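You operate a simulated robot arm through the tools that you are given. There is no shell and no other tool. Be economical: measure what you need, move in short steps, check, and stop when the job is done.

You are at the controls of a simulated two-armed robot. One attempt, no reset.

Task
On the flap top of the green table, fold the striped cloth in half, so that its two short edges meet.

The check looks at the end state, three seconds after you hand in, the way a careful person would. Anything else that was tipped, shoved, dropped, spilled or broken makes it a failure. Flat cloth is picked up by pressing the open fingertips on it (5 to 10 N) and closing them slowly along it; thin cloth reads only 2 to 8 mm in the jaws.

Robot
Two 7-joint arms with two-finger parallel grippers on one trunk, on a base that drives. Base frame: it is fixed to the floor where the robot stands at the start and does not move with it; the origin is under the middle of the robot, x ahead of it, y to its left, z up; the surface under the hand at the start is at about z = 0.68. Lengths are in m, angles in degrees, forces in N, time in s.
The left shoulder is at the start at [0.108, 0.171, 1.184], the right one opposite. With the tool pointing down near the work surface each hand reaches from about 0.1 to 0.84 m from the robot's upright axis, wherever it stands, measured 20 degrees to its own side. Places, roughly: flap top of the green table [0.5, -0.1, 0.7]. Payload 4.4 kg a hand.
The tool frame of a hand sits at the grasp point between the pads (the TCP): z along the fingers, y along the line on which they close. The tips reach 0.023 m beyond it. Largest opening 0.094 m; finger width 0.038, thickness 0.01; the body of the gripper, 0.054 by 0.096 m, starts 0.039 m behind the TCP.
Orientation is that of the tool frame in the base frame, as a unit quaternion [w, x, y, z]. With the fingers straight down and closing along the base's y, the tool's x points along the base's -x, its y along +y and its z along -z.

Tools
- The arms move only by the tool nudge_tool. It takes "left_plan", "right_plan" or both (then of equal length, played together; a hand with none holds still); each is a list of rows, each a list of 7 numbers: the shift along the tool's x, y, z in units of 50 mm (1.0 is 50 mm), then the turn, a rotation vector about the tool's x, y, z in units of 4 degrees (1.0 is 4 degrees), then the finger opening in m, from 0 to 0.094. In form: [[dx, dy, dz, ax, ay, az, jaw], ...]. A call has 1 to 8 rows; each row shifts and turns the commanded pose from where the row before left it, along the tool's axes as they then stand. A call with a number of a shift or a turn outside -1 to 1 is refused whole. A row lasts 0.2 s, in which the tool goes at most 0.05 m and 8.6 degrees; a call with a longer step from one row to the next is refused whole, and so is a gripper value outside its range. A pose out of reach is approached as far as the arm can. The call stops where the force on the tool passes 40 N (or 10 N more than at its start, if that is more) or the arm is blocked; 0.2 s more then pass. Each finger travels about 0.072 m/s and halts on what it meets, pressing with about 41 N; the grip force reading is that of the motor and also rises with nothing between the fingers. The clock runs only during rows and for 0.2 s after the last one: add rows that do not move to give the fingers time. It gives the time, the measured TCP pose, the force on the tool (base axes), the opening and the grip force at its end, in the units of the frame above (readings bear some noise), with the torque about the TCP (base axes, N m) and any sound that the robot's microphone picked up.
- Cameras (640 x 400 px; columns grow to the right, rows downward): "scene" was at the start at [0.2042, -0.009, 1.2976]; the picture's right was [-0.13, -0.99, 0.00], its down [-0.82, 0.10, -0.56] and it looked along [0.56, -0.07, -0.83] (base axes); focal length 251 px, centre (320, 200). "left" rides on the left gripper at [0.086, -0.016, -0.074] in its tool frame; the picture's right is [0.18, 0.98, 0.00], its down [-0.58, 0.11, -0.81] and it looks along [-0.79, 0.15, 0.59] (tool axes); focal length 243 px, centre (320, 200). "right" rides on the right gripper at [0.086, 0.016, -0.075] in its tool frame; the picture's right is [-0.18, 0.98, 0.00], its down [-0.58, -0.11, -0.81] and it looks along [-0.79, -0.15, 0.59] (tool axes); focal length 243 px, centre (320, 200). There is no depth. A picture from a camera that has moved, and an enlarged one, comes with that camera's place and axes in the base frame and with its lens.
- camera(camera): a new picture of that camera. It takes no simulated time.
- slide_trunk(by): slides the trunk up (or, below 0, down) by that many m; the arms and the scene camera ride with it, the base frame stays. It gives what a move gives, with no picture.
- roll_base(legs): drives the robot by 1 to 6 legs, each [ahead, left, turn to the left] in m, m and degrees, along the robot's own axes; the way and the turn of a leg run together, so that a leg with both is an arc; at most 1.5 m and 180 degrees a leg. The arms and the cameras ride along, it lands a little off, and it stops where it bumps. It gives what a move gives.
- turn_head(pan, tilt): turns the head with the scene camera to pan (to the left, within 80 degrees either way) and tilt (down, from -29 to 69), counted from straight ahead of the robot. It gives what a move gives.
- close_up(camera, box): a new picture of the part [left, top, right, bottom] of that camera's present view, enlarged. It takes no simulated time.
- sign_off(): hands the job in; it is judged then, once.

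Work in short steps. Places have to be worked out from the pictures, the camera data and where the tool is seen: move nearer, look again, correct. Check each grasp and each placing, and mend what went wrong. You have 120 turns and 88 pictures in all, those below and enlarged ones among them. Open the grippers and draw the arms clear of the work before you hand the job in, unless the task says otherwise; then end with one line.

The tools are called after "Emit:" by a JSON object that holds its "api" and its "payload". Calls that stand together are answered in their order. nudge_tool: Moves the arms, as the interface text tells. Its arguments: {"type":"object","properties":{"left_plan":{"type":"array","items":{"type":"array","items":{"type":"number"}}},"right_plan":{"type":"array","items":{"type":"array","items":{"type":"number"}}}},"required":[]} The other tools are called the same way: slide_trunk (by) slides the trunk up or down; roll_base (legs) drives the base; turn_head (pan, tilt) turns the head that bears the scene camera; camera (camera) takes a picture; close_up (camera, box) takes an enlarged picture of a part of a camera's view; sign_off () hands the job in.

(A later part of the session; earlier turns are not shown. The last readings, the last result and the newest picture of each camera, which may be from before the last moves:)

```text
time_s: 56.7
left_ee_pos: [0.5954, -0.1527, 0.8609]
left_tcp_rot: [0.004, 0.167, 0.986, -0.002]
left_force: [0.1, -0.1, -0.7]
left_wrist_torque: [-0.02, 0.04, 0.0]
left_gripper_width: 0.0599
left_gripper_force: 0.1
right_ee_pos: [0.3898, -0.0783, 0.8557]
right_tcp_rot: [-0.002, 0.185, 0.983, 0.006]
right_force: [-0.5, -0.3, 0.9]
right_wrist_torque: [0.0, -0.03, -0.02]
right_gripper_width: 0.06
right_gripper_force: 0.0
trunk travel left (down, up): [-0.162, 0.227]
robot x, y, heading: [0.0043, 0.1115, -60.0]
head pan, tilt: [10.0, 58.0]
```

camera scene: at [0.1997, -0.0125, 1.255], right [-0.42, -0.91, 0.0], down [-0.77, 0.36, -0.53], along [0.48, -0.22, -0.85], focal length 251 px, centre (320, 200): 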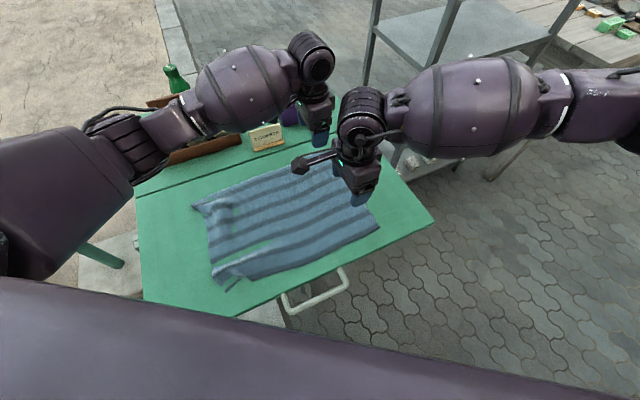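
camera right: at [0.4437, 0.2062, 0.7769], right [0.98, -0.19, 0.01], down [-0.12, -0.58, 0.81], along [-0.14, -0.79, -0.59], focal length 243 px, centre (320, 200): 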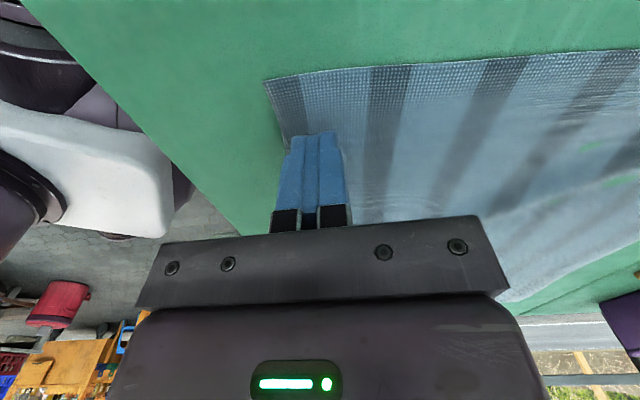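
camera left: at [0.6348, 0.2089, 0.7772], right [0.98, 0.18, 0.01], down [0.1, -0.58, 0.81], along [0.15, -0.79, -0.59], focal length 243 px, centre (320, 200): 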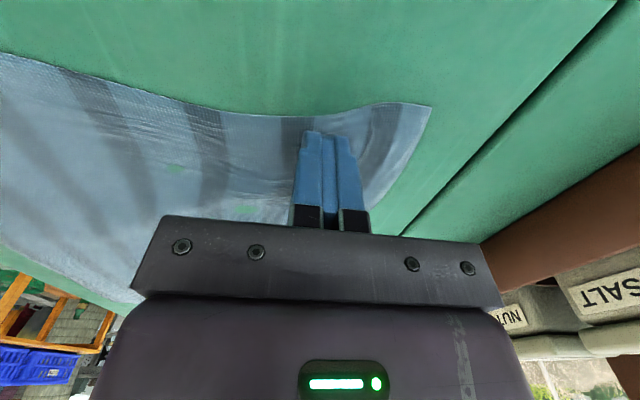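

Nearly aligned. I finish the yaw, with fingers closing along y, then move over the right-edge corners.

Emit:
{"api": "nudge_tool", "payload": {"left_plan": [[0, 0, 0, 0, 0, -0.96, 0.06], [0, 0, 0, 0, 0, -0.96, 0.06], [0, 0, 0, 0, 0, -0.96, 0.06], [0, 0, 0, 0, 0, -0.96, 0.06], [0, 0, 0, 0, 0, -0.96, 0.06], [0, 0, 0, 0, 0, 0, 0.06]], "right_plan": [[0, 0, 0, 0, 0, -0.885, 0.06], [0, 0, 0, 0, 0, -0.885, 0.06], [0, 0, 0, 0, 0, -0.885, 0.06], [0, 0, 0, 0, 0, -0.885, 0.06], [0, 0, 0, 0, 0, -0.885, 0.06], [0, 0, 0, 0, 0, -0.885, 0.06]]}}

Emit:
{"api": "nudge_tool", "payload": {"left_plan": [[-0.3, -0.3, 0, 0, 0, 0, 0.06], [-0.3, -0.3, 0.3, 0, 0, 0, 0.06], [-0.3, -0.3, 0.4, 0, 0, 0, 0.06], [-0.3, -0.3, 0.5, 0, 0, 0, 0.06], [0, 0, 0, 0, 0, 0, 0.06]], "right_plan": [[-0.15, -0.7, 0, 0, 0, 0, 0.06], [-0.15, -0.7, 0.3, 0, 0, 0, 0.06], [-0.15, -0.75, 0.4, 0, 0, 0, 0.06], [-0.15, -0.75, 0.4, 0, 0, 0, 0.06], [0, 0, 0, 0, 0, 0, 0.06]]}}

Emit:
{"api": "camera", "payload": {"camera": "left"}}

Emit:
{"api": "camera", "payload": {"camera": "right"}}

Emit:
{"api": "camera", "payload": {"camera": "scene"}}

```text
time_s: 58.1
left_ee_pos: [0.5955, -0.1541, 0.8625]
left_tcp_rot: [0.005, 0.0, 1.0, -0.003]
left_force: [-0.3, 0.4, 0.4]
left_wrist_torque: [0.01, 0.02, 0.02]
left_gripper_width: 0.06
left_gripper_force: 0.0
right_ee_pos: [0.3901, -0.0792, 0.8552]
right_tcp_rot: [-0.002, 0.004, 1.0, 0.008]
right_force: [0.4, -0.6, 0.2]
right_wrist_torque: [0.02, -0.01, 0.0]
right_gripper_width: 0.0599
right_gripper_force: 0.0
trunk travel left (down, up): [-0.162, 0.227]
robot x, y, heading: [-0.0025, 0.1127, -59.7]
head pan, tilt: [10.0, 58.0]
```

```text
time_s: 59.3
left_ee_pos: [0.6562, -0.2156, 0.8032]
left_tcp_rot: [0.005, 0.0, 1.0, -0.003]
left_force: [0.1, -0.3, -0.3]
left_wrist_torque: [0.01, -0.01, 0.0]
left_gripper_width: 0.0602
left_gripper_force: 0.1
right_ee_pos: [0.4261, -0.2049, 0.8094]
right_tcp_rot: [0.006, -0.019, 1.0, -0.004]
right_force: [-0.4, -0.4, -0.8]
right_wrist_torque: [0.01, -0.04, 0.01]
right_gripper_width: 0.0599
right_gripper_force: 0.1
trunk travel left (down, up): [-0.162, 0.227]
robot x, y, heading: [0.0039, 0.1113, -59.9]
head pan, tilt: [10.0, 58.0]
```

```text
35 pictures are left
camera left: at [0.5684, -0.231, 0.8769], right [-0.18, 0.98, -0.01], down [0.57, 0.11, 0.81], along [0.8, 0.14, -0.59], focal length 243 px, centre (320, 200)
```

left: 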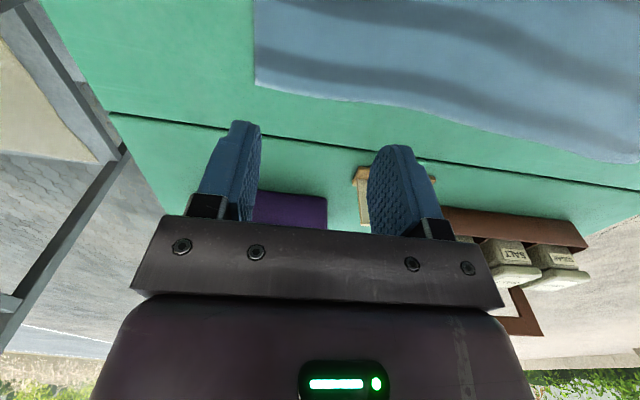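

```text
34 pictures are left
camera right: at [0.3388, -0.1919, 0.8813], right [0.15, 0.99, 0.0], down [0.58, -0.08, 0.81], along [0.8, -0.12, -0.58], focal length 243 px, centre (320, 200)
```

right: 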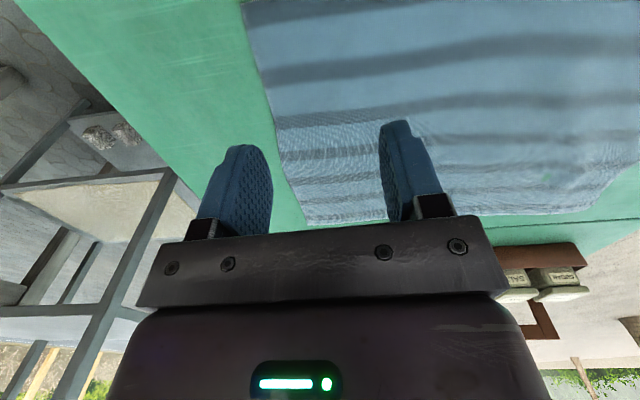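

```text
33 pictures are left
camera scene: at [0.1289, -0.083, 1.2555], right [-0.76, -0.65, 0.0], down [-0.55, 0.65, -0.53], along [0.34, -0.4, -0.85], focal length 251 px, centre (320, 200)
```

scene: 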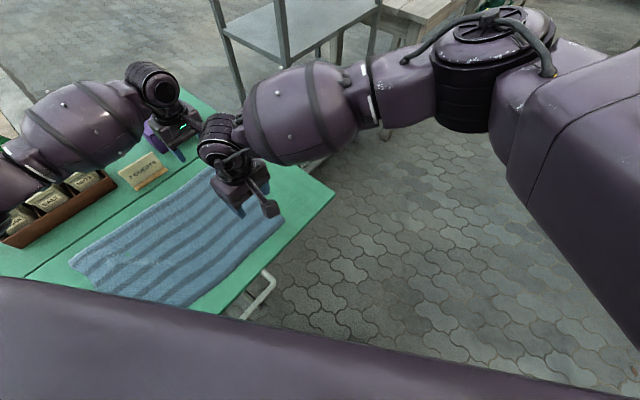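

Corner estimates: far-right (0.683, -0.266), with the near part of the edge at y≈-0.256. I correct slightly and descend to just above the cloth.

Emit:
{"api": "nudge_tool", "payload": {"left_plan": [[0, -0.16, 0.4, 0, 0, 0, 0.06], [0, 0, 0.5, 0, 0, 0, 0.06], [0, 0, 0.5, 0, 0, 0, 0.06], [0, 0, 0.3, 0, 0, 0, 0.06], [0, 0, 0, 0, 0, 0, 0.06]], "right_plan": [[0.1, -0.18, 0.4, 0, 0, 0.5, 0.06], [0, 0, 0.5, 0, 0, 0, 0.06], [0, 0, 0.5, 0, 0, 0, 0.06], [0, 0, 0.4, 0, 0, 0, 0.06], [0, 0, 0, 0, 0, 0, 0.06]]}}

Emit:
{"api": "camera", "payload": {"camera": "right"}}

Emit:
{"api": "camera", "payload": {"camera": "left"}}

```text
time_s: 60.5
left_ee_pos: [0.6578, -0.2221, 0.7176]
left_tcp_rot: [0.004, 0.0, 1.0, -0.003]
left_force: [-0.8, -0.1, -0.2]
left_wrist_torque: [0.02, -0.04, 0.0]
left_gripper_width: 0.06
left_gripper_force: 0.0
right_ee_pos: [0.4229, -0.2174, 0.7168]
right_tcp_rot: [0.006, 0.0, 1.0, -0.002]
right_force: [-0.3, -0.7, 0.9]
right_wrist_torque: [0.0, -0.01, 0.02]
right_gripper_width: 0.06
right_gripper_force: 0.1
trunk travel left (down, up): [-0.162, 0.227]
robot x, y, heading: [0.0043, 0.1114, -59.8]
head pan, tilt: [10.0, 58.0]
```

```text
32 pictures are left
camera right: at [0.3363, -0.2006, 0.7904], right [0.18, 0.98, 0.0], down [0.57, -0.1, 0.81], along [0.8, -0.15, -0.58], focal length 243 px, centre (320, 200)
```

right: 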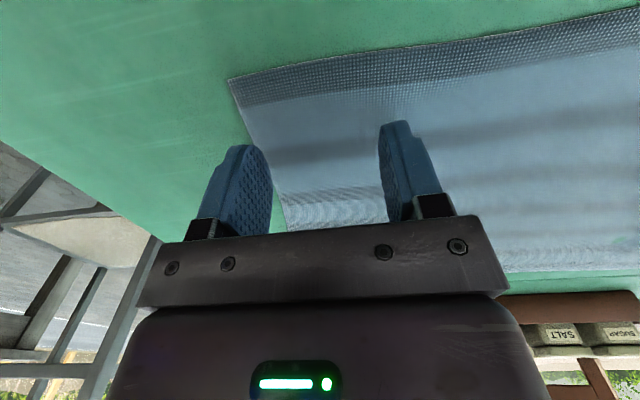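

```text
31 pictures are left
camera left: at [0.5695, -0.2385, 0.7915], right [-0.18, 0.98, -0.01], down [0.57, 0.11, 0.81], along [0.8, 0.14, -0.59], focal length 243 px, centre (320, 200)
```

left: 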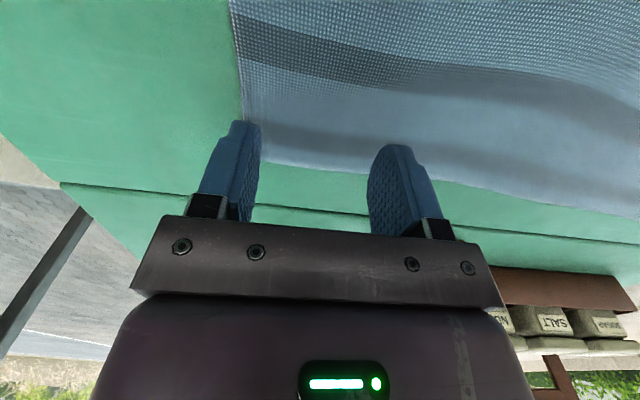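

Corners confirmed at about (0.387, -0.253) and (0.683, -0.265). I shift slightly inward and press in small steps.

Emit:
{"api": "nudge_tool", "payload": {"left_plan": [[0, 0.1, 0.08, 0, 0, 0, 0.06], [0, 0, 0.08, 0, 0, 0, 0.06], [0, 0, 0.08, 0, 0, 0, 0.06], [0, 0, 0, 0, 0, 0, 0.06]], "right_plan": [[0.15, 0.18, 0.1, 0, 0, 0, 0.06], [0, 0, 0.1, 0, 0, 0, 0.06], [0, 0, 0.08, 0, 0, 0, 0.06], [0, 0, 0, 0, 0, 0, 0.06]]}}

```text
time_s: 61.5
left_ee_pos: [0.6568, -0.2161, 0.7067]
left_tcp_rot: [0.005, 0.0, 1.0, -0.003]
left_force: [-0.2, -0.4, 0.6]
left_wrist_torque: [0.02, 0.0, 0.01]
left_gripper_width: 0.06
left_gripper_force: 0.1
right_ee_pos: [0.4161, -0.207, 0.7041]
right_tcp_rot: [0.006, 0.0, 1.0, -0.003]
right_force: [-0.5, -0.1, 4.1]
right_wrist_torque: [0.14, 0.07, 0.03]
right_gripper_width: 0.0601
right_gripper_force: 0.1
trunk travel left (down, up): [-0.162, 0.227]
robot x, y, heading: [-0.0032, 0.1103, -59.8]
head pan, tilt: [10.0, 58.0]
```

Emit:
{"api": "nudge_tool", "payload": {"left_plan": [[0, 0, 0.04, -0.1, 0, 0, 0.06], [0, 0, 0.02, 0, 0, 0, 0.06], [0, 0, 0, 0, 0, 0, 0.06]], "right_plan": [[0, 0, 0.015, -0.12, 0, 0, 0.06], [0, 0, 0, 0, 0, 0, 0.06], [0, 0, 0, 0, 0, 0, 0.06]]}}

```text
time_s: 62.3
left_ee_pos: [0.6564, -0.2171, 0.7054]
left_tcp_rot: [0.005, -0.001, 1.0, 0.0]
left_force: [0.3, 2.1, 10.8]
left_wrist_torque: [-0.02, 0.04, 0.0]
left_gripper_width: 0.0599
left_gripper_force: 0.2
right_ee_pos: [0.4157, -0.2084, 0.7044]
right_tcp_rot: [0.006, 0.0, 1.0, 0.001]
right_force: [0.0, 0.6, 2.2]
right_wrist_torque: [0.01, 0.0, 0.02]
right_gripper_width: 0.0601
right_gripper_force: 0.0
trunk travel left (down, up): [-0.162, 0.227]
robot x, y, heading: [0.0, 0.1106, -59.5]
head pan, tilt: [10.0, 58.0]
```

Both are balanced now. I press the right a bit more and start the slow close.

Emit:
{"api": "nudge_tool", "payload": {"left_plan": [[0, 0, 0.01, 0, 0, 0, 0.06], [0, 0, 0, 0, 0, 0, 0.06], [0, 0, 0, 0, 0, 0, 0.056], [0, 0, 0, 0, 0, 0, 0.052], [0, 0, 0, 0, 0, 0, 0.048], [0, 0, 0, 0, 0, 0, 0.044]], "right_plan": [[0, 0, 0.035, 0, 0, 0, 0.06], [0, 0, 0, 0, 0, 0, 0.06], [0, 0, 0, 0, 0, 0, 0.056], [0, 0, 0, 0, 0, 0, 0.052], [0, 0, 0, 0, 0, 0, 0.048], [0, 0, 0, 0, 0, 0, 0.044]]}}

Emit:
{"api": "camera", "payload": {"camera": "right"}}

Emit:
{"api": "camera", "payload": {"camera": "left"}}

```text
time_s: 63.7
left_ee_pos: [0.656, -0.2176, 0.704]
left_tcp_rot: [0.005, 0.001, 1.0, 0.0]
left_force: [0.3, -0.4, 17.0]
left_wrist_torque: [-0.04, -0.07, 0.0]
left_gripper_width: 0.0426
left_gripper_force: 0.1
right_ee_pos: [0.4155, -0.2083, 0.702]
right_tcp_rot: [0.007, 0.001, 1.0, 0.001]
right_force: [0.0, -0.6, -0.3]
right_wrist_torque: [0.02, -0.01, 0.0]
right_gripper_width: 0.0442
right_gripper_force: 0.0
trunk travel left (down, up): [-0.162, 0.227]
robot x, y, heading: [-0.0027, 0.1125, -59.9]
head pan, tilt: [10.0, 58.0]
```

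```text
30 pictures are left
camera right: at [0.3286, -0.1921, 0.7752], right [0.18, 0.98, 0.0], down [0.57, -0.11, 0.81], along [0.8, -0.15, -0.58], focal length 243 px, centre (320, 200)
```

right: 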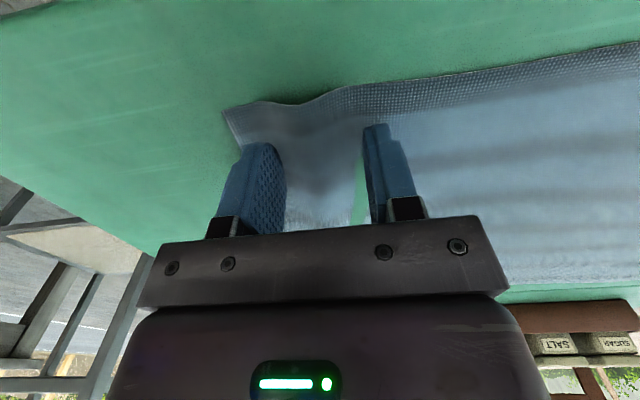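

```text
29 pictures are left
camera left: at [0.5687, -0.2335, 0.7768], right [-0.18, 0.98, 0.0], down [0.57, 0.11, 0.81], along [0.8, 0.15, -0.58], focal length 243 px, centre (320, 200)
```

left: 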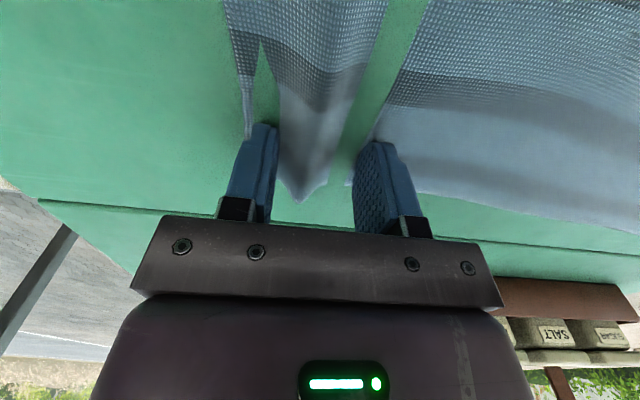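

Both ridges are forming. I add some press on the right and continue.

Emit:
{"api": "nudge_tool", "payload": {"left_plan": [[0, 0, 0, 0, 0, 0, 0.041], [0, 0, 0, 0, 0, 0, 0.038], [0, 0, 0, 0, 0, 0, 0.035], [0, 0, 0, 0, 0, 0, 0.032], [0, 0, 0, 0, 0, 0, 0.029], [0, 0, 0, 0, 0, 0, 0.026]], "right_plan": [[0, 0, 0.025, 0, 0, 0, 0.043], [0, 0, 0, 0, 0, 0, 0.04], [0, 0, 0, 0, 0, 0, 0.037], [0, 0, 0, 0, 0, 0, 0.034], [0, 0, 0, 0, 0, 0, 0.03], [0, 0, 0, 0, 0, 0, 0.026]]}}

Emit:
{"api": "nudge_tool", "payload": {"left_plan": [[0, 0, 0, 0, 0, 0, 0.023], [0, 0, 0, 0, 0, 0, 0.02], [0, 0, 0, 0, 0, 0, 0.017], [0, 0, 0, 0, 0, 0, 0.014], [0, 0, 0, 0, 0, 0, 0.01], [0, 0, 0, 0, 0, 0, 0.006], [0, 0, 0, 0, 0, 0, 0.002], [0, 0, 0, 0, 0, 0, 0]], "right_plan": [[0, 0, 0, 0, 0, 0, 0.023], [0, 0, 0, 0, 0, 0, 0.02], [0, 0, 0, 0, 0, 0, 0.017], [0, 0, 0, 0, 0, 0, 0.014], [0, 0, 0, 0, 0, 0, 0.01], [0, 0, 0, 0, 0, 0, 0.006], [0, 0, 0, 0, 0, 0, 0.002], [0, 0, 0, 0, 0, 0, 0]]}}

Emit:
{"api": "camera", "payload": {"camera": "right"}}

Emit:
{"api": "camera", "payload": {"camera": "left"}}

```text
time_s: 65.1
left_ee_pos: [0.6565, -0.2156, 0.7043]
left_tcp_rot: [0.005, 0.0, 1.0, 0.001]
left_force: [0.5, -0.3, 16.4]
left_wrist_torque: [-0.03, -0.09, -0.01]
left_gripper_width: 0.0254
left_gripper_force: 0.1
right_ee_pos: [0.4158, -0.2084, 0.7016]
right_tcp_rot: [0.007, 0.0, 1.0, 0.001]
right_force: [-0.2, 0.0, 6.1]
right_wrist_torque: [-0.06, -0.04, 0.03]
right_gripper_width: 0.0255
right_gripper_force: 0.0
trunk travel left (down, up): [-0.162, 0.227]
robot x, y, heading: [-0.0027, 0.1093, -59.7]
head pan, tilt: [10.0, 58.0]
```

```text
time_s: 66.9
left_ee_pos: [0.6572, -0.216, 0.7036]
left_tcp_rot: [0.005, 0.0, 1.0, 0.0]
left_force: [-0.1, -2.1, 15.4]
left_wrist_torque: [-0.03, -0.06, -0.04]
left_gripper_width: 0.0025
left_gripper_force: 40.7
right_ee_pos: [0.4155, -0.2082, 0.7021]
right_tcp_rot: [0.006, 0.0, 1.0, 0.001]
right_force: [-0.1, -1.9, 9.2]
right_wrist_torque: [-0.03, 0.02, -0.03]
right_gripper_width: 0.0026
right_gripper_force: 41.2
trunk travel left (down, up): [-0.162, 0.227]
robot x, y, heading: [0.0014, 0.1111, -59.7]
head pan, tilt: [10.0, 58.0]
```

```text
28 pictures are left
camera right: at [0.3284, -0.1923, 0.7745], right [0.18, 0.98, 0.0], down [0.57, -0.11, 0.81], along [0.8, -0.15, -0.58], focal length 243 px, centre (320, 200)
```

right: 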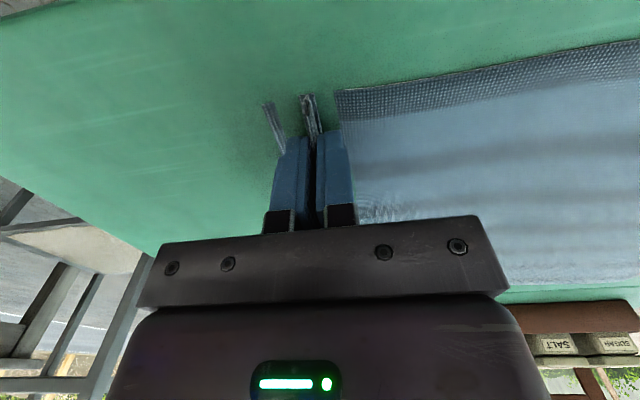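

```text
27 pictures are left
camera left: at [0.5684, -0.2334, 0.7768], right [-0.18, 0.98, 0.0], down [0.57, 0.11, 0.81], along [0.8, 0.15, -0.58], focal length 243 px, centre (320, 200)
```

left: 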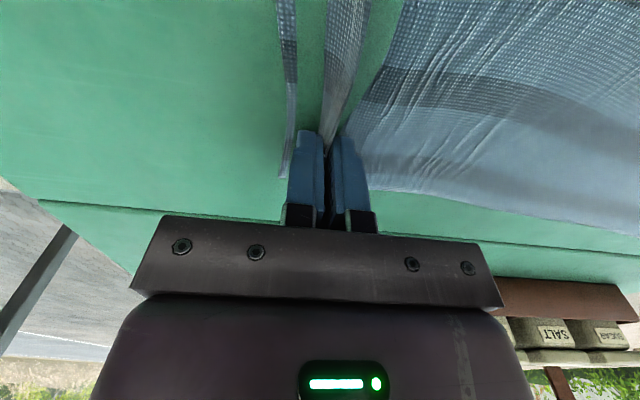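

Both jaws hold about 2.5 mm with only a short lip. Now I lift and carry along an arc toward +y, tilting the fingers to point toward -y.

Emit:
{"api": "nudge_tool", "payload": {"left_plan": [[0.0, 0.15, -0.35, 0, 0, 0, 0], [0, 0.2, -0.4, 0, 0, 0, 0], [0, 0.45, -0.31, 1, 0, 0, 0], [0, 0.427, -0.341, 1, 0, 0, 0], [0, 0.402, -0.37, 1, 0, 0, 0], [0, 0.376, -0.397, 1, 0, 0, 0], [0, 0.347, -0.422, 1, 0, 0, 0], [0, 0.317, -0.445, 1, 0, 0, 0]], "right_plan": [[0.0, 0.15, -0.35, 0, 0, 0, 0], [0, 0.2, -0.4, 0, 0, 0, 0], [0, 0.45, -0.31, 1, 0, 0, 0], [0, 0.427, -0.341, 1, 0, 0, 0], [0, 0.402, -0.37, 1, 0, 0, 0], [0, 0.376, -0.397, 1, 0, 0, 0], [0, 0.347, -0.422, 1, 0, 0, 0], [0, 0.317, -0.445, 1, 0, 0, 0]]}}

Emit:
{"api": "camera", "payload": {"camera": "scene"}}

```text
time_s: 68.4
left_ee_pos: [0.6471, -0.1089, 0.804]
left_tcp_rot: [-0.007, 0.006, 0.989, -0.148]
left_force: [-29.9, -6.9, -4.2]
left_wrist_torque: [-0.05, 0.43, -0.03]
left_gripper_width: 0.0027
left_gripper_force: 40.9
right_ee_pos: [0.4019, -0.1528, 0.7749]
right_tcp_rot: [-0.024, 0.071, 0.991, -0.112]
right_force: [28.8, 6.3, 4.2]
right_wrist_torque: [0.12, -0.74, 0.37]
right_gripper_width: 0.0024
right_gripper_force: 40.8
trunk travel left (down, up): [-0.162, 0.227]
robot x, y, heading: [0.001, 0.1144, -59.8]
head pan, tilt: [10.0, 58.0]
stopped in row 7 (left hand): the force on the tool passed its limit at 47 N (the readings are from after the stop); the commanded pose is now the measured one
```

```text
26 pictures are left
camera scene: at [0.129, -0.0847, 1.255], right [-0.76, -0.65, 0.0], down [-0.55, 0.65, -0.53], along [0.34, -0.4, -0.85], focal length 251 px, centre (320, 200)
```

scene: 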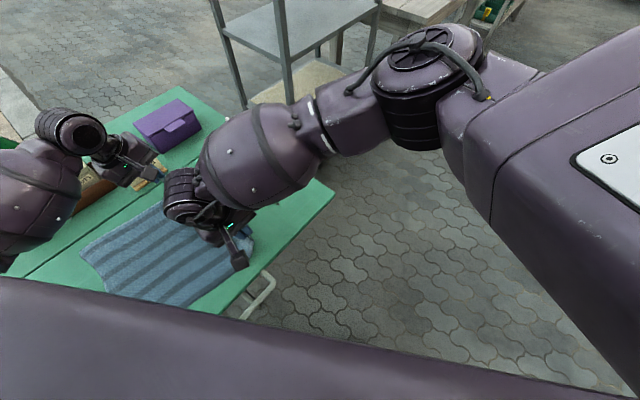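

The right arm can't follow from this base pose: it reaches too far across its body, and the hands drift apart, tensioning the cloth. I bring the left hand level with the right to relieve it.

Emit:
{"api": "nudge_tool", "payload": {"left_plan": [[0.1, -0.32, 0.35, 0, 0, 0, 0], [0.04, -0.32, 0.35, 0, 0, 0, 0], [0, 0, 0, 0, 0, 0, 0]]}}

```text
time_s: 69.2
left_ee_pos: [0.6445, -0.1479, 0.7833]
left_tcp_rot: [-0.002, 0.004, 0.989, -0.147]
left_force: [-3.9, -1.0, 0.3]
left_wrist_torque: [0.06, 0.11, -0.03]
left_gripper_width: 0.0027
left_gripper_force: 41.3
right_ee_pos: [0.3998, -0.152, 0.7771]
right_tcp_rot: [-0.027, 0.071, 0.99, -0.115]
right_force: [4.6, -0.6, 0.1]
right_wrist_torque: [0.06, -0.12, 0.03]
right_gripper_width: 0.0024
right_gripper_force: 41.1
trunk travel left (down, up): [-0.162, 0.227]
robot x, y, heading: [-0.0031, 0.1124, -59.9]
head pan, tilt: [10.0, 58.0]
```

Tension is down to about 4 N. I now move the base by (+0.02, +0.08) with the cloth, so the hands come back in front of the shoulders.

Emit:
{"api": "roll_base", "payload": {"legs": [[-0.059, 0.057, 0]]}}

Emit:
{"api": "nudge_tool", "payload": {"left_plan": [[0.2, 0, -0.2, 0, 0, 0, 0], [0.2, -0.1, -0.2, 0, 0, 0, 0], [0, 0, 0, 0, 0, 0, 0]], "right_plan": [[0.2, 0, -0.2, 0, 0, 0, 0], [0.2, -0.1, -0.2, 0, 0, 0, 0], [0, 0, 0, 0, 0, 0, 0]]}}

```text
time_s: 70.3
left_ee_pos: [0.6638, -0.0651, 0.7821]
left_tcp_rot: [-0.002, 0.002, 0.989, -0.147]
left_force: [-1.8, 1.0, 0.5]
left_wrist_torque: [0.03, 0.06, 0.0]
left_gripper_width: 0.0024
left_gripper_force: 41.2
right_ee_pos: [0.4213, -0.0704, 0.7779]
right_tcp_rot: [-0.026, 0.07, 0.991, -0.115]
right_force: [2.7, 1.1, -0.2]
right_wrist_torque: [-0.03, -0.04, 0.06]
right_gripper_width: 0.0026
right_gripper_force: 40.9
trunk travel left (down, up): [-0.162, 0.227]
robot x, y, heading: [0.0192, 0.188, -59.9]
head pan, tilt: [10.0, 58.0]
```

```text
time_s: 71.1
left_ee_pos: [0.6445, -0.0646, 0.8024]
left_tcp_rot: [-0.003, 0.003, 0.989, -0.146]
left_force: [-0.3, -0.5, -0.7]
left_wrist_torque: [0.02, 0.06, -0.03]
left_gripper_width: 0.0024
left_gripper_force: 41.1
right_ee_pos: [0.4021, -0.069, 0.7996]
right_tcp_rot: [-0.026, 0.07, 0.991, -0.115]
right_force: [1.1, -0.4, 0.0]
right_wrist_torque: [0.06, -0.01, 0.02]
right_gripper_width: 0.0025
right_gripper_force: 41.2
trunk travel left (down, up): [-0.162, 0.227]
robot x, y, heading: [0.0171, 0.1914, -59.9]
head pan, tilt: [10.0, 58.0]
```

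Working well. I repeat: move the base, then let the arms reach back so the hands stay over the fold.

Emit:
{"api": "roll_base", "payload": {"legs": [[-0.059, 0.057, 0]]}}

Emit:
{"api": "nudge_tool", "payload": {"left_plan": [[0.1, -0.38, 0.09, 0, 0, 0, 0], [0.1, -0.38, 0.09, 0, 0, 0, 0], [0.1, -0.38, 0.09, 0, 0, 0, 0], [0.1, -0.38, 0.09, 0, 0, 0, 0], [0, 0, 0, 0, 0, 0, 0]], "right_plan": [[0.05, -0.39, 0.07, 0, 0, 0, 0], [0.05, -0.39, 0.07, 0, 0, 0, 0], [0.05, -0.39, 0.07, 0, 0, 0, 0], [0.05, -0.39, 0.07, 0, 0, 0, 0], [0, 0, 0, 0, 0, 0, 0]]}}

Emit:
{"api": "roll_base", "payload": {"legs": [[-0.059, 0.057, 0]]}}

```text
time_s: 72.3
left_ee_pos: [0.662, 0.0139, 0.8022]
left_tcp_rot: [-0.003, 0.003, 0.989, -0.148]
left_force: [-0.6, 0.8, 0.5]
left_wrist_torque: [0.03, 0.02, 0.03]
left_gripper_width: 0.0027
left_gripper_force: 41.2
right_ee_pos: [0.42, 0.0103, 0.7989]
right_tcp_rot: [-0.027, 0.071, 0.99, -0.115]
right_force: [-0.4, 0.2, 0.2]
right_wrist_torque: [0.02, -0.01, 0.0]
right_gripper_width: 0.0025
right_gripper_force: 41.3
trunk travel left (down, up): [-0.162, 0.227]
robot x, y, heading: [0.0378, 0.2708, -60.0]
head pan, tilt: [10.0, 58.0]
```

```text
time_s: 73.5
left_ee_pos: [0.6429, -0.0627, 0.8075]
left_tcp_rot: [-0.002, 0.004, 0.989, -0.148]
left_force: [-1.2, 0.0, -0.6]
left_wrist_torque: [0.02, 0.01, -0.01]
left_gripper_width: 0.0025
left_gripper_force: 40.8
right_ee_pos: [0.3995, -0.0656, 0.8029]
right_tcp_rot: [-0.027, 0.072, 0.991, -0.114]
right_force: [1.4, 0.1, 0.6]
right_wrist_torque: [0.03, -0.05, 0.03]
right_gripper_width: 0.0027
right_gripper_force: 41.3
trunk travel left (down, up): [-0.162, 0.227]
robot x, y, heading: [0.04, 0.2722, -59.8]
head pan, tilt: [10.0, 58.0]
```

```text
time_s: 74.7
left_ee_pos: [0.6624, 0.0184, 0.8079]
left_tcp_rot: [-0.003, 0.003, 0.989, -0.148]
left_force: [-2.1, -0.2, -1.4]
left_wrist_torque: [0.04, 0.03, -0.01]
left_gripper_width: 0.0024
left_gripper_force: 40.3
right_ee_pos: [0.4217, 0.0148, 0.8037]
right_tcp_rot: [-0.026, 0.073, 0.99, -0.114]
right_force: [0.5, 0.4, -0.2]
right_wrist_torque: [0.01, -0.08, 0.04]
right_gripper_width: 0.0026
right_gripper_force: 40.6
trunk travel left (down, up): [-0.162, 0.227]
robot x, y, heading: [0.0574, 0.3546, -59.7]
head pan, tilt: [10.0, 58.0]
```

Emit:
{"api": "nudge_tool", "payload": {"left_plan": [[0, -0.38, 0.09, 0, 0, 0, 0], [0, -0.38, 0.09, 0, 0, 0, 0], [0, -0.38, 0.09, 0, 0, 0, 0], [0, -0.38, 0.09, 0, 0, 0, 0], [0, 0, 0, 1, 0, 0, 0], [0, 0, 0, 1, 0, 0, 0], [0, 0, 0, 1, 0, 0, 0], [0, 0, 0, 1, 0, 0, 0]], "right_plan": [[-0.05, -0.39, 0.07, 0, 0, 0, 0], [-0.05, -0.39, 0.07, 0, 0, 0, 0], [-0.05, -0.39, 0.07, 0, 0, -1, 0], [-0.05, -0.39, 0.07, 0, 0, -1, 0], [0, 0, 0, 1, 0, 0, 0], [0, 0, 0, 1, 0, 0, 0], [0, 0, 0, 1, 0, 0, 0], [0, 0, 0, 1, 0, 0, 0]]}}

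Emit:
{"api": "camera", "payload": {"camera": "scene"}}

```text
time_s: 76.5
left_ee_pos: [0.6616, -0.0608, 0.8129]
left_tcp_rot: [-0.002, 0.003, 0.959, -0.284]
left_force: [-1.6, -1.0, 0.6]
left_wrist_torque: [0.07, 0.01, -0.01]
left_gripper_width: 0.0024
left_gripper_force: 41.5
right_ee_pos: [0.4187, -0.066, 0.8066]
right_tcp_rot: [-0.035, -0.003, 0.968, -0.25]
right_force: [1.7, 0.1, 0.5]
right_wrist_torque: [0.06, -0.02, 0.0]
right_gripper_width: 0.0024
right_gripper_force: 40.8
trunk travel left (down, up): [-0.162, 0.227]
robot x, y, heading: [0.059, 0.3563, -60.1]
head pan, tilt: [10.0, 58.0]
```

```text
25 pictures are left
camera scene: at [0.1884, 0.1572, 1.2552], right [-0.76, -0.65, 0.0], down [-0.55, 0.65, -0.53], along [0.34, -0.4, -0.85], focal length 251 px, centre (320, 200)
```

scene: 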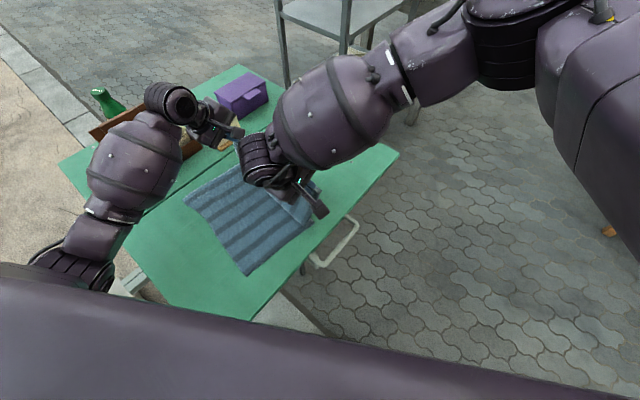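

Arms now follow well, with about 30° of tilt. The lower layer's left edge is at about (0.413, 0.146) to (0.713, 0.117). I tilt on and shift +x so the corners will meet.

Emit:
{"api": "nudge_tool", "payload": {"left_plan": [[-0.06, 0, 0, 1, 0, 0, 0], [-0.06, 0, 0, 1, 0, 0, 0], [-0.06, 0, 0, 1, 0, 0, 0], [-0.06, 0, 0, 1, 0, 0, 0], [-0.06, 0, 0, 1, 0, 0, 0], [-0.06, 0, 0, 1, 0, 0, 0], [-0.06, 0, 0, 1, 0, 0, 0], [-0.06, 0, 0, 1, 0, 0, 0]], "right_plan": [[-0.06, 0, 0, 1, -0.4, 0, 0], [-0.06, 0, 0, 1, -0.4, 0, 0], [-0.06, 0, 0, 1, 0, 0, 0], [-0.06, 0, 0, 1, 0, 0, 0], [-0.06, 0, 0, 1, 0, 0, 0], [-0.06, 0, 0, 1, 0, 0, 0], [-0.06, 0, 0, 1, 0, 0, 0], [-0.06, 0, 0, 1, 0, 0, 0]]}}

```text
time_s: 78.5
left_ee_pos: [0.679, -0.063, 0.8129]
left_tcp_rot: [-0.011, 0.006, 0.843, -0.538]
left_force: [-19.4, -5.6, 0.1]
left_wrist_torque: [0.03, 0.13, -0.17]
left_gripper_width: 0.0025
left_gripper_force: 40.9
right_ee_pos: [0.4353, -0.1167, 0.8177]
right_tcp_rot: [-0.015, 0.037, 0.864, -0.501]
right_force: [19.3, 5.2, 0.3]
right_wrist_torque: [0.11, -0.19, 0.55]
right_gripper_width: 0.0025
right_gripper_force: 41.5
trunk travel left (down, up): [-0.162, 0.227]
robot x, y, heading: [0.061, 0.3516, -59.5]
head pan, tilt: [10.0, 58.0]
stopped in row 8 (right hand): the arm was blocked; the commanded pose is now the measured one
```

Tilt is about 62° now, but the right hand got pushed to -y, its arm limit. I level the left with it to relieve tension, then shift the base further +y.

Emit:
{"api": "nudge_tool", "payload": {"left_plan": [[0.02, -0.19, 0.41, 0, 0, 0, 0], [0.02, -0.19, 0.41, 0, 0, 0, 0], [0, 0, 0, 0, 0, 0, 0]]}}

Emit:
{"api": "roll_base", "payload": {"legs": [[-0.062, 0.036, 0]]}}

Emit:
{"api": "camera", "payload": {"camera": "scene"}}

```text
time_s: 79.3
left_ee_pos: [0.6791, -0.1072, 0.8128]
left_tcp_rot: [-0.006, 0.004, 0.843, -0.539]
left_force: [-4.9, -0.2, 0.9]
left_wrist_torque: [0.09, 0.05, -0.1]
left_gripper_width: 0.0024
left_gripper_force: 41.4
right_ee_pos: [0.4342, -0.117, 0.8185]
right_tcp_rot: [-0.016, 0.038, 0.863, -0.503]
right_force: [5.4, 0.6, 0.1]
right_wrist_torque: [0.06, -0.05, 0.13]
right_gripper_width: 0.0022
right_gripper_force: 41.2
trunk travel left (down, up): [-0.162, 0.227]
robot x, y, heading: [0.0576, 0.3524, -59.7]
head pan, tilt: [10.0, 58.0]
```

```text
time_s: 80.3
left_ee_pos: [0.6801, -0.034, 0.8117]
left_tcp_rot: [-0.008, 0.004, 0.843, -0.538]
left_force: [-4.0, 0.4, 0.6]
left_wrist_torque: [0.06, 0.02, -0.09]
left_gripper_width: 0.0027
left_gripper_force: 40.7
right_ee_pos: [0.435, -0.0444, 0.8168]
right_tcp_rot: [-0.016, 0.038, 0.864, -0.503]
right_force: [3.4, 0.4, 0.1]
right_wrist_torque: [0.04, -0.01, 0.12]
right_gripper_width: 0.0023
right_gripper_force: 41.0
trunk travel left (down, up): [-0.162, 0.227]
robot x, y, heading: [0.0569, 0.4273, -59.5]
head pan, tilt: [10.0, 58.0]
```

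```text
24 pictures are left
camera scene: at [0.1882, 0.2286, 1.2553], right [-0.76, -0.65, 0.0], down [-0.55, 0.65, -0.53], along [0.34, -0.4, -0.85], focal length 251 px, centre (320, 200)
```

scene: 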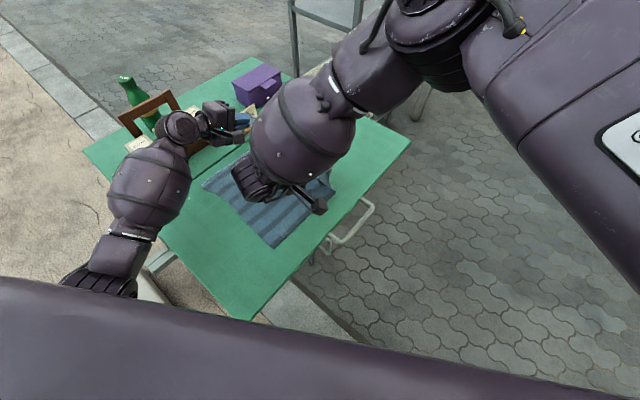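

The lower left edge sits at y≈0.13, so the fold line should be near y≈-0.077. I alternate small base moves in +y with lowering, so the held edge follows the arc.

Emit:
{"api": "roll_base", "payload": {"legs": [[-0.035, 0.02, 0]]}}

Emit:
{"api": "nudge_tool", "payload": {"left_plan": [[0, 0.3, 0.14, 0, 0, 0, 0], [0, 0.3, 0.14, 0, 0, 0, 0], [0, 0.3, 0.14, 0, 0, 0, 0], [0, 0, 0, 0, 0, 0, 0]], "right_plan": [[0, 0.29, 0.16, 0, 0, 0, 0], [0, 0.29, 0.16, 0, 0, 0, 0], [0, 0.29, 0.16, 0, 0, 0, 0], [0, 0, 0, 0, 0, 0, 0]]}}

Emit:
{"api": "roll_base", "payload": {"legs": [[-0.043, 0.025, 0]]}}

Emit:
{"api": "camera", "payload": {"camera": "scene"}}

Emit:
{"api": "camera", "payload": {"camera": "left"}}

```text
time_s: 81.2
left_ee_pos: [0.6791, 0.0047, 0.8123]
left_tcp_rot: [-0.007, 0.003, 0.843, -0.539]
left_force: [-4.3, 0.8, 0.3]
left_wrist_torque: [0.05, 0.03, -0.1]
left_gripper_width: 0.0024
left_gripper_force: 41.1
right_ee_pos: [0.4346, -0.0051, 0.8187]
right_tcp_rot: [-0.017, 0.039, 0.863, -0.503]
right_force: [3.8, 0.2, 0.2]
right_wrist_torque: [0.08, -0.05, 0.06]
right_gripper_width: 0.0024
right_gripper_force: 40.5
trunk travel left (down, up): [-0.162, 0.227]
robot x, y, heading: [0.0567, 0.4657, -59.7]
head pan, tilt: [10.0, 58.0]
```

```text
time_s: 82.2
left_ee_pos: [0.677, 0.0038, 0.7612]
left_tcp_rot: [-0.008, 0.004, 0.843, -0.538]
left_force: [-8.2, -1.5, 0.5]
left_wrist_torque: [0.06, 0.08, -0.14]
left_gripper_width: 0.0024
left_gripper_force: 40.9
right_ee_pos: [0.4316, -0.0185, 0.7713]
right_tcp_rot: [-0.02, 0.052, 0.863, -0.501]
right_force: [9.1, 1.2, -0.4]
right_wrist_torque: [0.06, -0.1, 0.24]
right_gripper_width: 0.0023
right_gripper_force: 41.5
trunk travel left (down, up): [-0.162, 0.227]
robot x, y, heading: [0.0533, 0.4632, -59.6]
head pan, tilt: [10.0, 58.0]
```

```text
time_s: 83.1
left_ee_pos: [0.6771, 0.0542, 0.7632]
left_tcp_rot: [-0.007, 0.004, 0.843, -0.538]
left_force: [-14.8, -1.4, 0.1]
left_wrist_torque: [0.07, 0.14, -0.26]
left_gripper_width: 0.0025
left_gripper_force: 41.1
right_ee_pos: [0.4305, 0.0325, 0.7703]
right_tcp_rot: [-0.021, 0.05, 0.864, -0.501]
right_force: [13.8, 2.1, -0.7]
right_wrist_torque: [0.04, -0.15, 0.32]
right_gripper_width: 0.0025
right_gripper_force: 41.0
trunk travel left (down, up): [-0.162, 0.227]
robot x, y, heading: [0.0574, 0.5099, -59.9]
head pan, tilt: [10.0, 58.0]
```

```text
23 pictures are left
camera scene: at [0.1878, 0.3185, 1.2553], right [-0.76, -0.65, 0.0], down [-0.55, 0.65, -0.53], along [0.34, -0.4, -0.85], focal length 251 px, centre (320, 200)
```

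scene: 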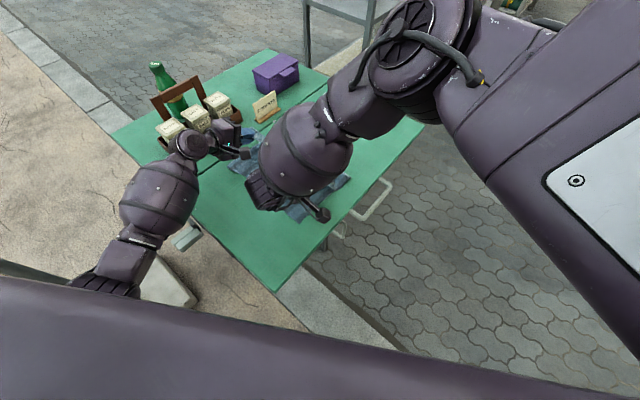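

```text
22 pictures are left
camera left: at [0.5921, 0.1163, 0.8087], right [-0.19, 0.42, -0.89], down [0.6, 0.77, 0.23], along [0.78, -0.49, -0.39], focal length 243 px, centre (320, 200)
```

left: 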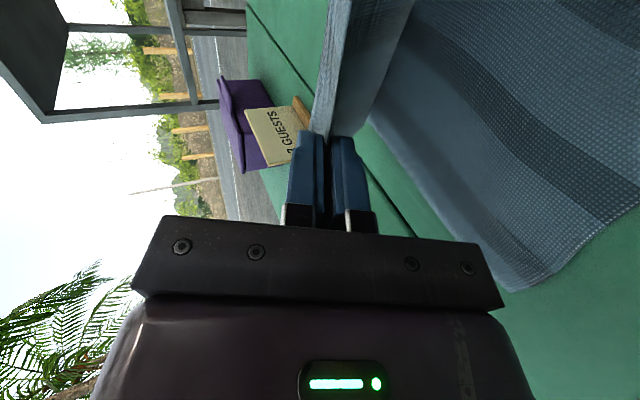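

The view is clear: the lip now points up, and the lower layer's far-left corner is at (0.697, 0.134). I ease the x-tension, lower further, then make one last small base move.

Emit:
{"api": "nudge_tool", "payload": {"left_plan": [[0.08, 0.18, 0.16, 0, 0, 0, 0], [0.08, 0.18, 0.16, 0, 0, 0, 0], [0, 0.18, 0.16, 0, 0, 0, 0], [0, 0, 0, 0, 0, 0, 0]], "right_plan": [[0, 0.24, 0.14, 0, 0, 0, 0], [0, 0.24, 0.14, 0, 0, 0, 0], [0, 0.24, 0.14, 0, 0, 0, 0], [0, 0, 0, 0, 0, 0, 0]]}}

Emit:
{"api": "roll_base", "payload": {"legs": [[-0.035, 0.02, 0]]}}

Emit:
{"api": "camera", "payload": {"camera": "left"}}

Emit:
{"api": "camera", "payload": {"camera": "right"}}

```text
time_s: 84.1
left_ee_pos: [0.6708, 0.045, 0.7269]
left_tcp_rot: [-0.008, 0.004, 0.843, -0.538]
left_force: [-4.0, -0.6, -0.8]
left_wrist_torque: [0.08, 0.02, -0.06]
left_gripper_width: 0.0029
left_gripper_force: 41.1
right_ee_pos: [0.4291, 0.0204, 0.7305]
right_tcp_rot: [-0.027, 0.06, 0.863, -0.501]
right_force: [4.2, 0.9, -0.7]
right_wrist_torque: [0.03, -0.04, 0.11]
right_gripper_width: 0.0025
right_gripper_force: 41.3
trunk travel left (down, up): [-0.162, 0.227]
robot x, y, heading: [0.0598, 0.5135, -59.8]
head pan, tilt: [10.0, 58.0]
```

```text
time_s: 85.0
left_ee_pos: [0.6715, 0.0842, 0.728]
left_tcp_rot: [-0.008, 0.005, 0.843, -0.538]
left_force: [-6.7, 0.1, -0.1]
left_wrist_torque: [0.09, 0.06, -0.11]
left_gripper_width: 0.0029
left_gripper_force: 41.1
right_ee_pos: [0.4279, 0.0602, 0.7289]
right_tcp_rot: [-0.028, 0.06, 0.862, -0.503]
right_force: [6.4, 0.9, 0.7]
right_wrist_torque: [0.07, -0.06, 0.2]
right_gripper_width: 0.0024
right_gripper_force: 41.0
trunk travel left (down, up): [-0.162, 0.227]
robot x, y, heading: [0.059, 0.5551, -59.7]
head pan, tilt: [10.0, 58.0]
```

```text
21 pictures are left
camera left: at [0.585, 0.1452, 0.7743], right [-0.19, 0.42, -0.89], down [0.6, 0.77, 0.23], along [0.78, -0.49, -0.39], focal length 243 px, centre (320, 200)
```

left: 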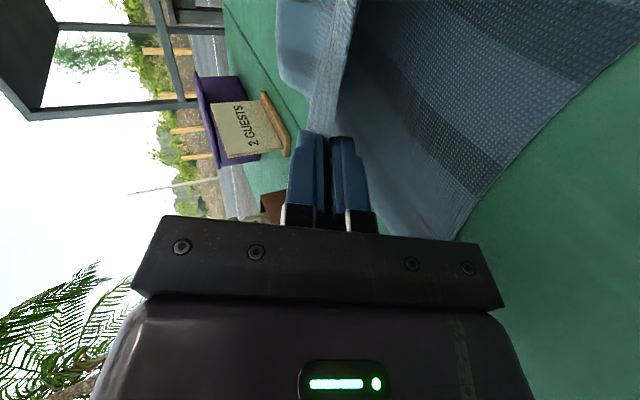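

```text
20 pictures are left
camera right: at [0.3511, 0.1437, 0.7507], right [0.26, 0.45, -0.85], down [0.66, 0.57, 0.5], along [0.71, -0.69, -0.15], focal length 243 px, centre (320, 200)
```

right: 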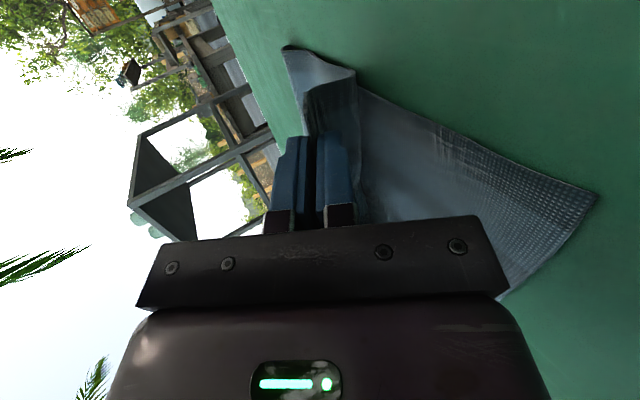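

The fold lies neatly at y≈-0.073 and the lower corners are unmoved, at (0.413, 0.132). The right hand is 2 cm short, so I move it +y.

Emit:
{"api": "nudge_tool", "payload": {"left_plan": [[0, 0, 0, 0, 0, 0, 0], [0, 0, 0, 0, 0, 0, 0], [0, 0, 0, 0, 0, 0, 0]], "right_plan": [[0, 0.1, -0.18, 0, 0, 0, 0], [0, 0.1, -0.18, 0, 0, 0, 0], [0, 0, 0, 0, 0, 0, 0]]}}

```text
time_s: 85.8
left_ee_pos: [0.6695, 0.0829, 0.7274]
left_tcp_rot: [-0.009, 0.004, 0.843, -0.538]
left_force: [-14.9, -2.3, -0.2]
left_wrist_torque: [0.06, 0.15, -0.26]
left_gripper_width: 0.0028
left_gripper_force: 40.6
right_ee_pos: [0.4236, 0.0646, 0.7282]
right_tcp_rot: [-0.036, 0.073, 0.861, -0.502]
right_force: [14.2, 2.1, -0.9]
right_wrist_torque: [0.05, -0.16, 0.39]
right_gripper_width: 0.0024
right_gripper_force: 40.5
trunk travel left (down, up): [-0.162, 0.227]
robot x, y, heading: [0.0586, 0.5529, -59.6]
head pan, tilt: [10.0, 58.0]
```

The right arm resists that, so instead I shift the base 1.8 cm and hold the left hand back by the same amount.

Emit:
{"api": "nudge_tool", "payload": {"left_plan": [[0.1, -0.08, 0.17, 0, 0, 0, 0], [0.05, -0.07, 0.16, 0, 0, 0, 0], [0, 0, 0, 0, 0, 0, 0]]}}

Emit:
{"api": "roll_base", "payload": {"legs": [[-0.016, 0.013, 0]]}}

```text
time_s: 86.6
left_ee_pos: [0.6639, 0.0662, 0.7266]
left_tcp_rot: [-0.008, 0.003, 0.843, -0.538]
left_force: [-1.2, 0.0, -0.3]
left_wrist_torque: [0.06, 0.04, 0.0]
left_gripper_width: 0.0027
left_gripper_force: 41.2
right_ee_pos: [0.4236, 0.0651, 0.7277]
right_tcp_rot: [-0.037, 0.072, 0.861, -0.502]
right_force: [1.6, -0.3, 0.4]
right_wrist_torque: [0.02, 0.02, 0.05]
right_gripper_width: 0.0024
right_gripper_force: 41.2
trunk travel left (down, up): [-0.162, 0.227]
robot x, y, heading: [0.0583, 0.553, -60.0]
head pan, tilt: [10.0, 58.0]
```

```text
time_s: 87.4
left_ee_pos: [0.6661, 0.085, 0.7283]
left_tcp_rot: [-0.009, 0.004, 0.843, -0.538]
left_force: [-0.3, 0.6, 0.0]
left_wrist_torque: [0.06, 0.01, 0.02]
left_gripper_width: 0.0029
left_gripper_force: 41.1
right_ee_pos: [0.4255, 0.0849, 0.7273]
right_tcp_rot: [-0.038, 0.072, 0.861, -0.502]
right_force: [0.0, 0.2, 0.2]
right_wrist_torque: [0.06, -0.02, 0.03]
right_gripper_width: 0.0025
right_gripper_force: 40.3
trunk travel left (down, up): [-0.162, 0.227]
robot x, y, heading: [0.0609, 0.5707, -59.8]
head pan, tilt: [10.0, 58.0]
```

Both hands are level at y≈0.085. I lower a touch, open the fingers, and back off along the fingers' own direction.

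Emit:
{"api": "nudge_tool", "payload": {"left_plan": [[0, 0.11, 0.05, 0, 0, 0, 0], [0, 0, 0, 0, 0, 0, 0.015], [0, 0, 0, 0, 0, 0, 0.03], [0, 0, 0, 0, 0, 0, 0.03], [0, 0, -0.3, 0, 0, 0, 0.03], [0, 0, -0.5, 0, 0, 0, 0.03], [0, 0, -0.7, 0, 0, 0, 0.03], [0, 0, -0.7, 0, 0, 0, 0.03]], "right_plan": [[0, 0.11, 0.05, 0, 0, 0, 0], [0, 0, 0, 0, 0, 0, 0.015], [0, 0, 0, 0, 0, 0, 0.03], [0, 0, 0, 0, 0, 0, 0.03], [0, 0, -0.3, 0, 0, 0, 0.03], [0, 0, -0.5, 0, 0, 0, 0.03], [0, 0, -0.7, 0, 0, 0, 0.03], [0, 0, -0.7, 0, 0, 0, 0.03]]}}

Emit:
{"api": "camera", "payload": {"camera": "left"}}

Emit:
{"api": "camera", "payload": {"camera": "right"}}

```text
time_s: 89.2
left_ee_pos: [0.6681, 0.181, 0.7645]
left_tcp_rot: [-0.007, 0.005, 0.843, -0.538]
left_force: [-0.1, -0.8, -0.6]
left_wrist_torque: [0.03, 0.03, -0.01]
left_gripper_width: 0.03
left_gripper_force: 0.0
right_ee_pos: [0.3759, 0.137, 0.7127]
right_tcp_rot: [-0.117, 0.111, 0.868, -0.471]
right_force: [-0.4, 0.7, 8.5]
right_wrist_torque: [-0.04, -0.08, 0.02]
right_gripper_width: 0.0275
right_gripper_force: 0.0
trunk travel left (down, up): [-0.162, 0.227]
robot x, y, heading: [0.0628, 0.5765, -59.4]
head pan, tilt: [10.0, 58.0]
stopped in row 8 (right hand): the arm was blocked; the commanded pose is now the measured one
```

```text
19 pictures are left
camera left: at [0.5827, 0.2418, 0.8115], right [-0.18, 0.42, -0.89], down [0.6, 0.77, 0.24], along [0.78, -0.49, -0.39], focal length 243 px, centre (320, 200)
```

left: 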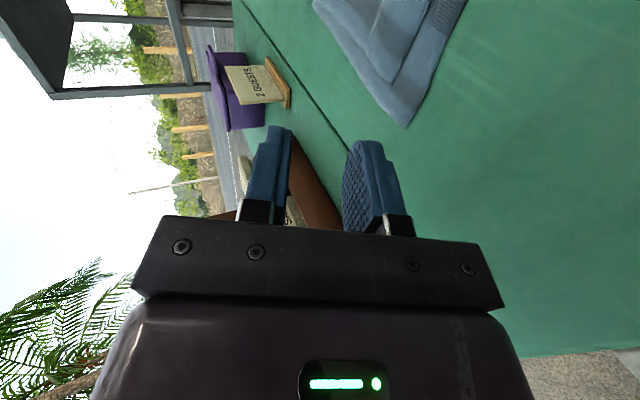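

```text
18 pictures are left
camera right: at [0.3177, 0.2311, 0.7461], right [0.25, 0.47, -0.85], down [0.79, 0.4, 0.46], along [0.56, -0.79, -0.27], focal length 243 px, centre (320, 200)
```

right: 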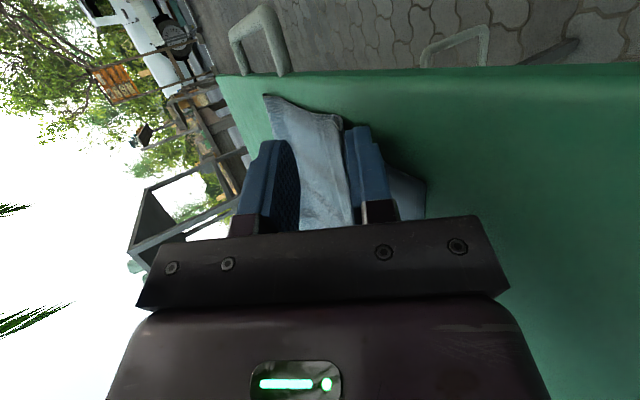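

The cloth fell open nicely. The right hand touches the table, so I lift both hands straight up and then look from above.

Emit:
{"api": "nudge_tool", "payload": {"left_plan": [[0, -0.36, -0.17, 0, 0, 0, 0.03], [0, -0.54, -0.25, 0, 0, 0, 0.03], [0, -0.54, -0.25, 0, 0, 0, 0.03], [0, -0.54, -0.25, 0, 0, 0, 0.03]], "right_plan": [[0, -0.33, -0.22, 0, 0, 0, 0.028], [0, -0.5, -0.33, 0, 0, 0, 0.03], [0, -0.5, -0.33, 0, 0, 0, 0.03], [0, -0.5, -0.33, 0, 0, 0, 0.03]]}}

Emit:
{"api": "camera", "payload": {"camera": "scene"}}

Emit:
{"api": "camera", "payload": {"camera": "right"}}

```text
time_s: 90.5
left_ee_pos: [0.6695, 0.1795, 0.8736]
left_tcp_rot: [-0.009, 0.004, 0.843, -0.539]
left_force: [-0.3, -0.7, 0.4]
left_wrist_torque: [0.0, -0.01, -0.02]
left_gripper_width: 0.0301
left_gripper_force: 0.1
right_ee_pos: [0.3704, 0.1454, 0.7956]
right_tcp_rot: [-0.139, 0.106, 0.875, -0.452]
right_force: [0.1, 0.7, -0.3]
right_wrist_torque: [-0.01, 0.04, 0.01]
right_gripper_width: 0.0298
right_gripper_force: 0.1
trunk travel left (down, up): [-0.162, 0.227]
robot x, y, heading: [0.0618, 0.5742, -60.0]
head pan, tilt: [10.0, 58.0]
stopped in row 4 (right hand): the arm was blocked; the commanded pose is now the measured one
```

```text
17 pictures are left
camera scene: at [0.1915, 0.377, 1.2549], right [-0.76, -0.65, 0.0], down [-0.55, 0.65, -0.53], along [0.34, -0.4, -0.85], focal length 251 px, centre (320, 200)
```

scene: 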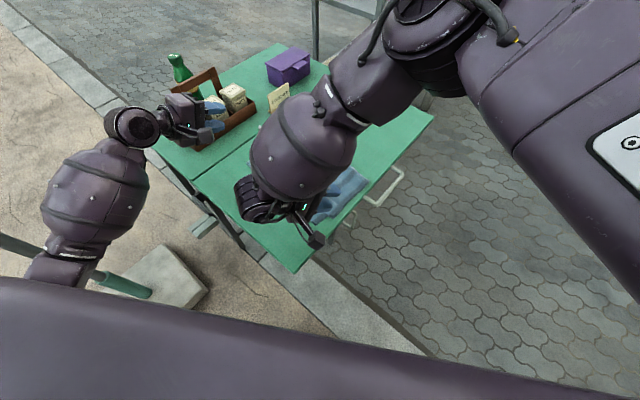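

```text
16 pictures are left
camera right: at [0.3148, 0.2379, 0.8371], right [0.23, 0.5, -0.83], down [0.81, 0.37, 0.45], along [0.53, -0.78, -0.32], focal length 243 px, centre (320, 200)
```

right: 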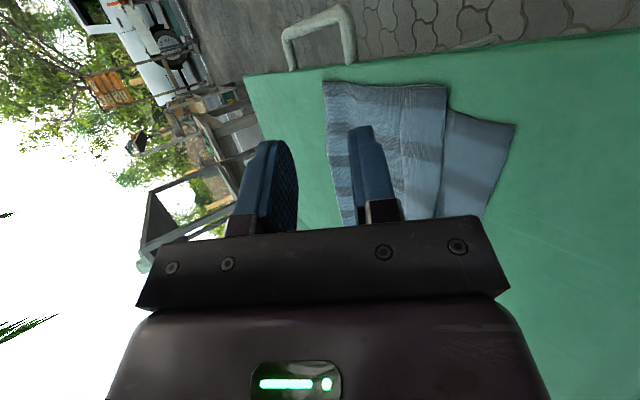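

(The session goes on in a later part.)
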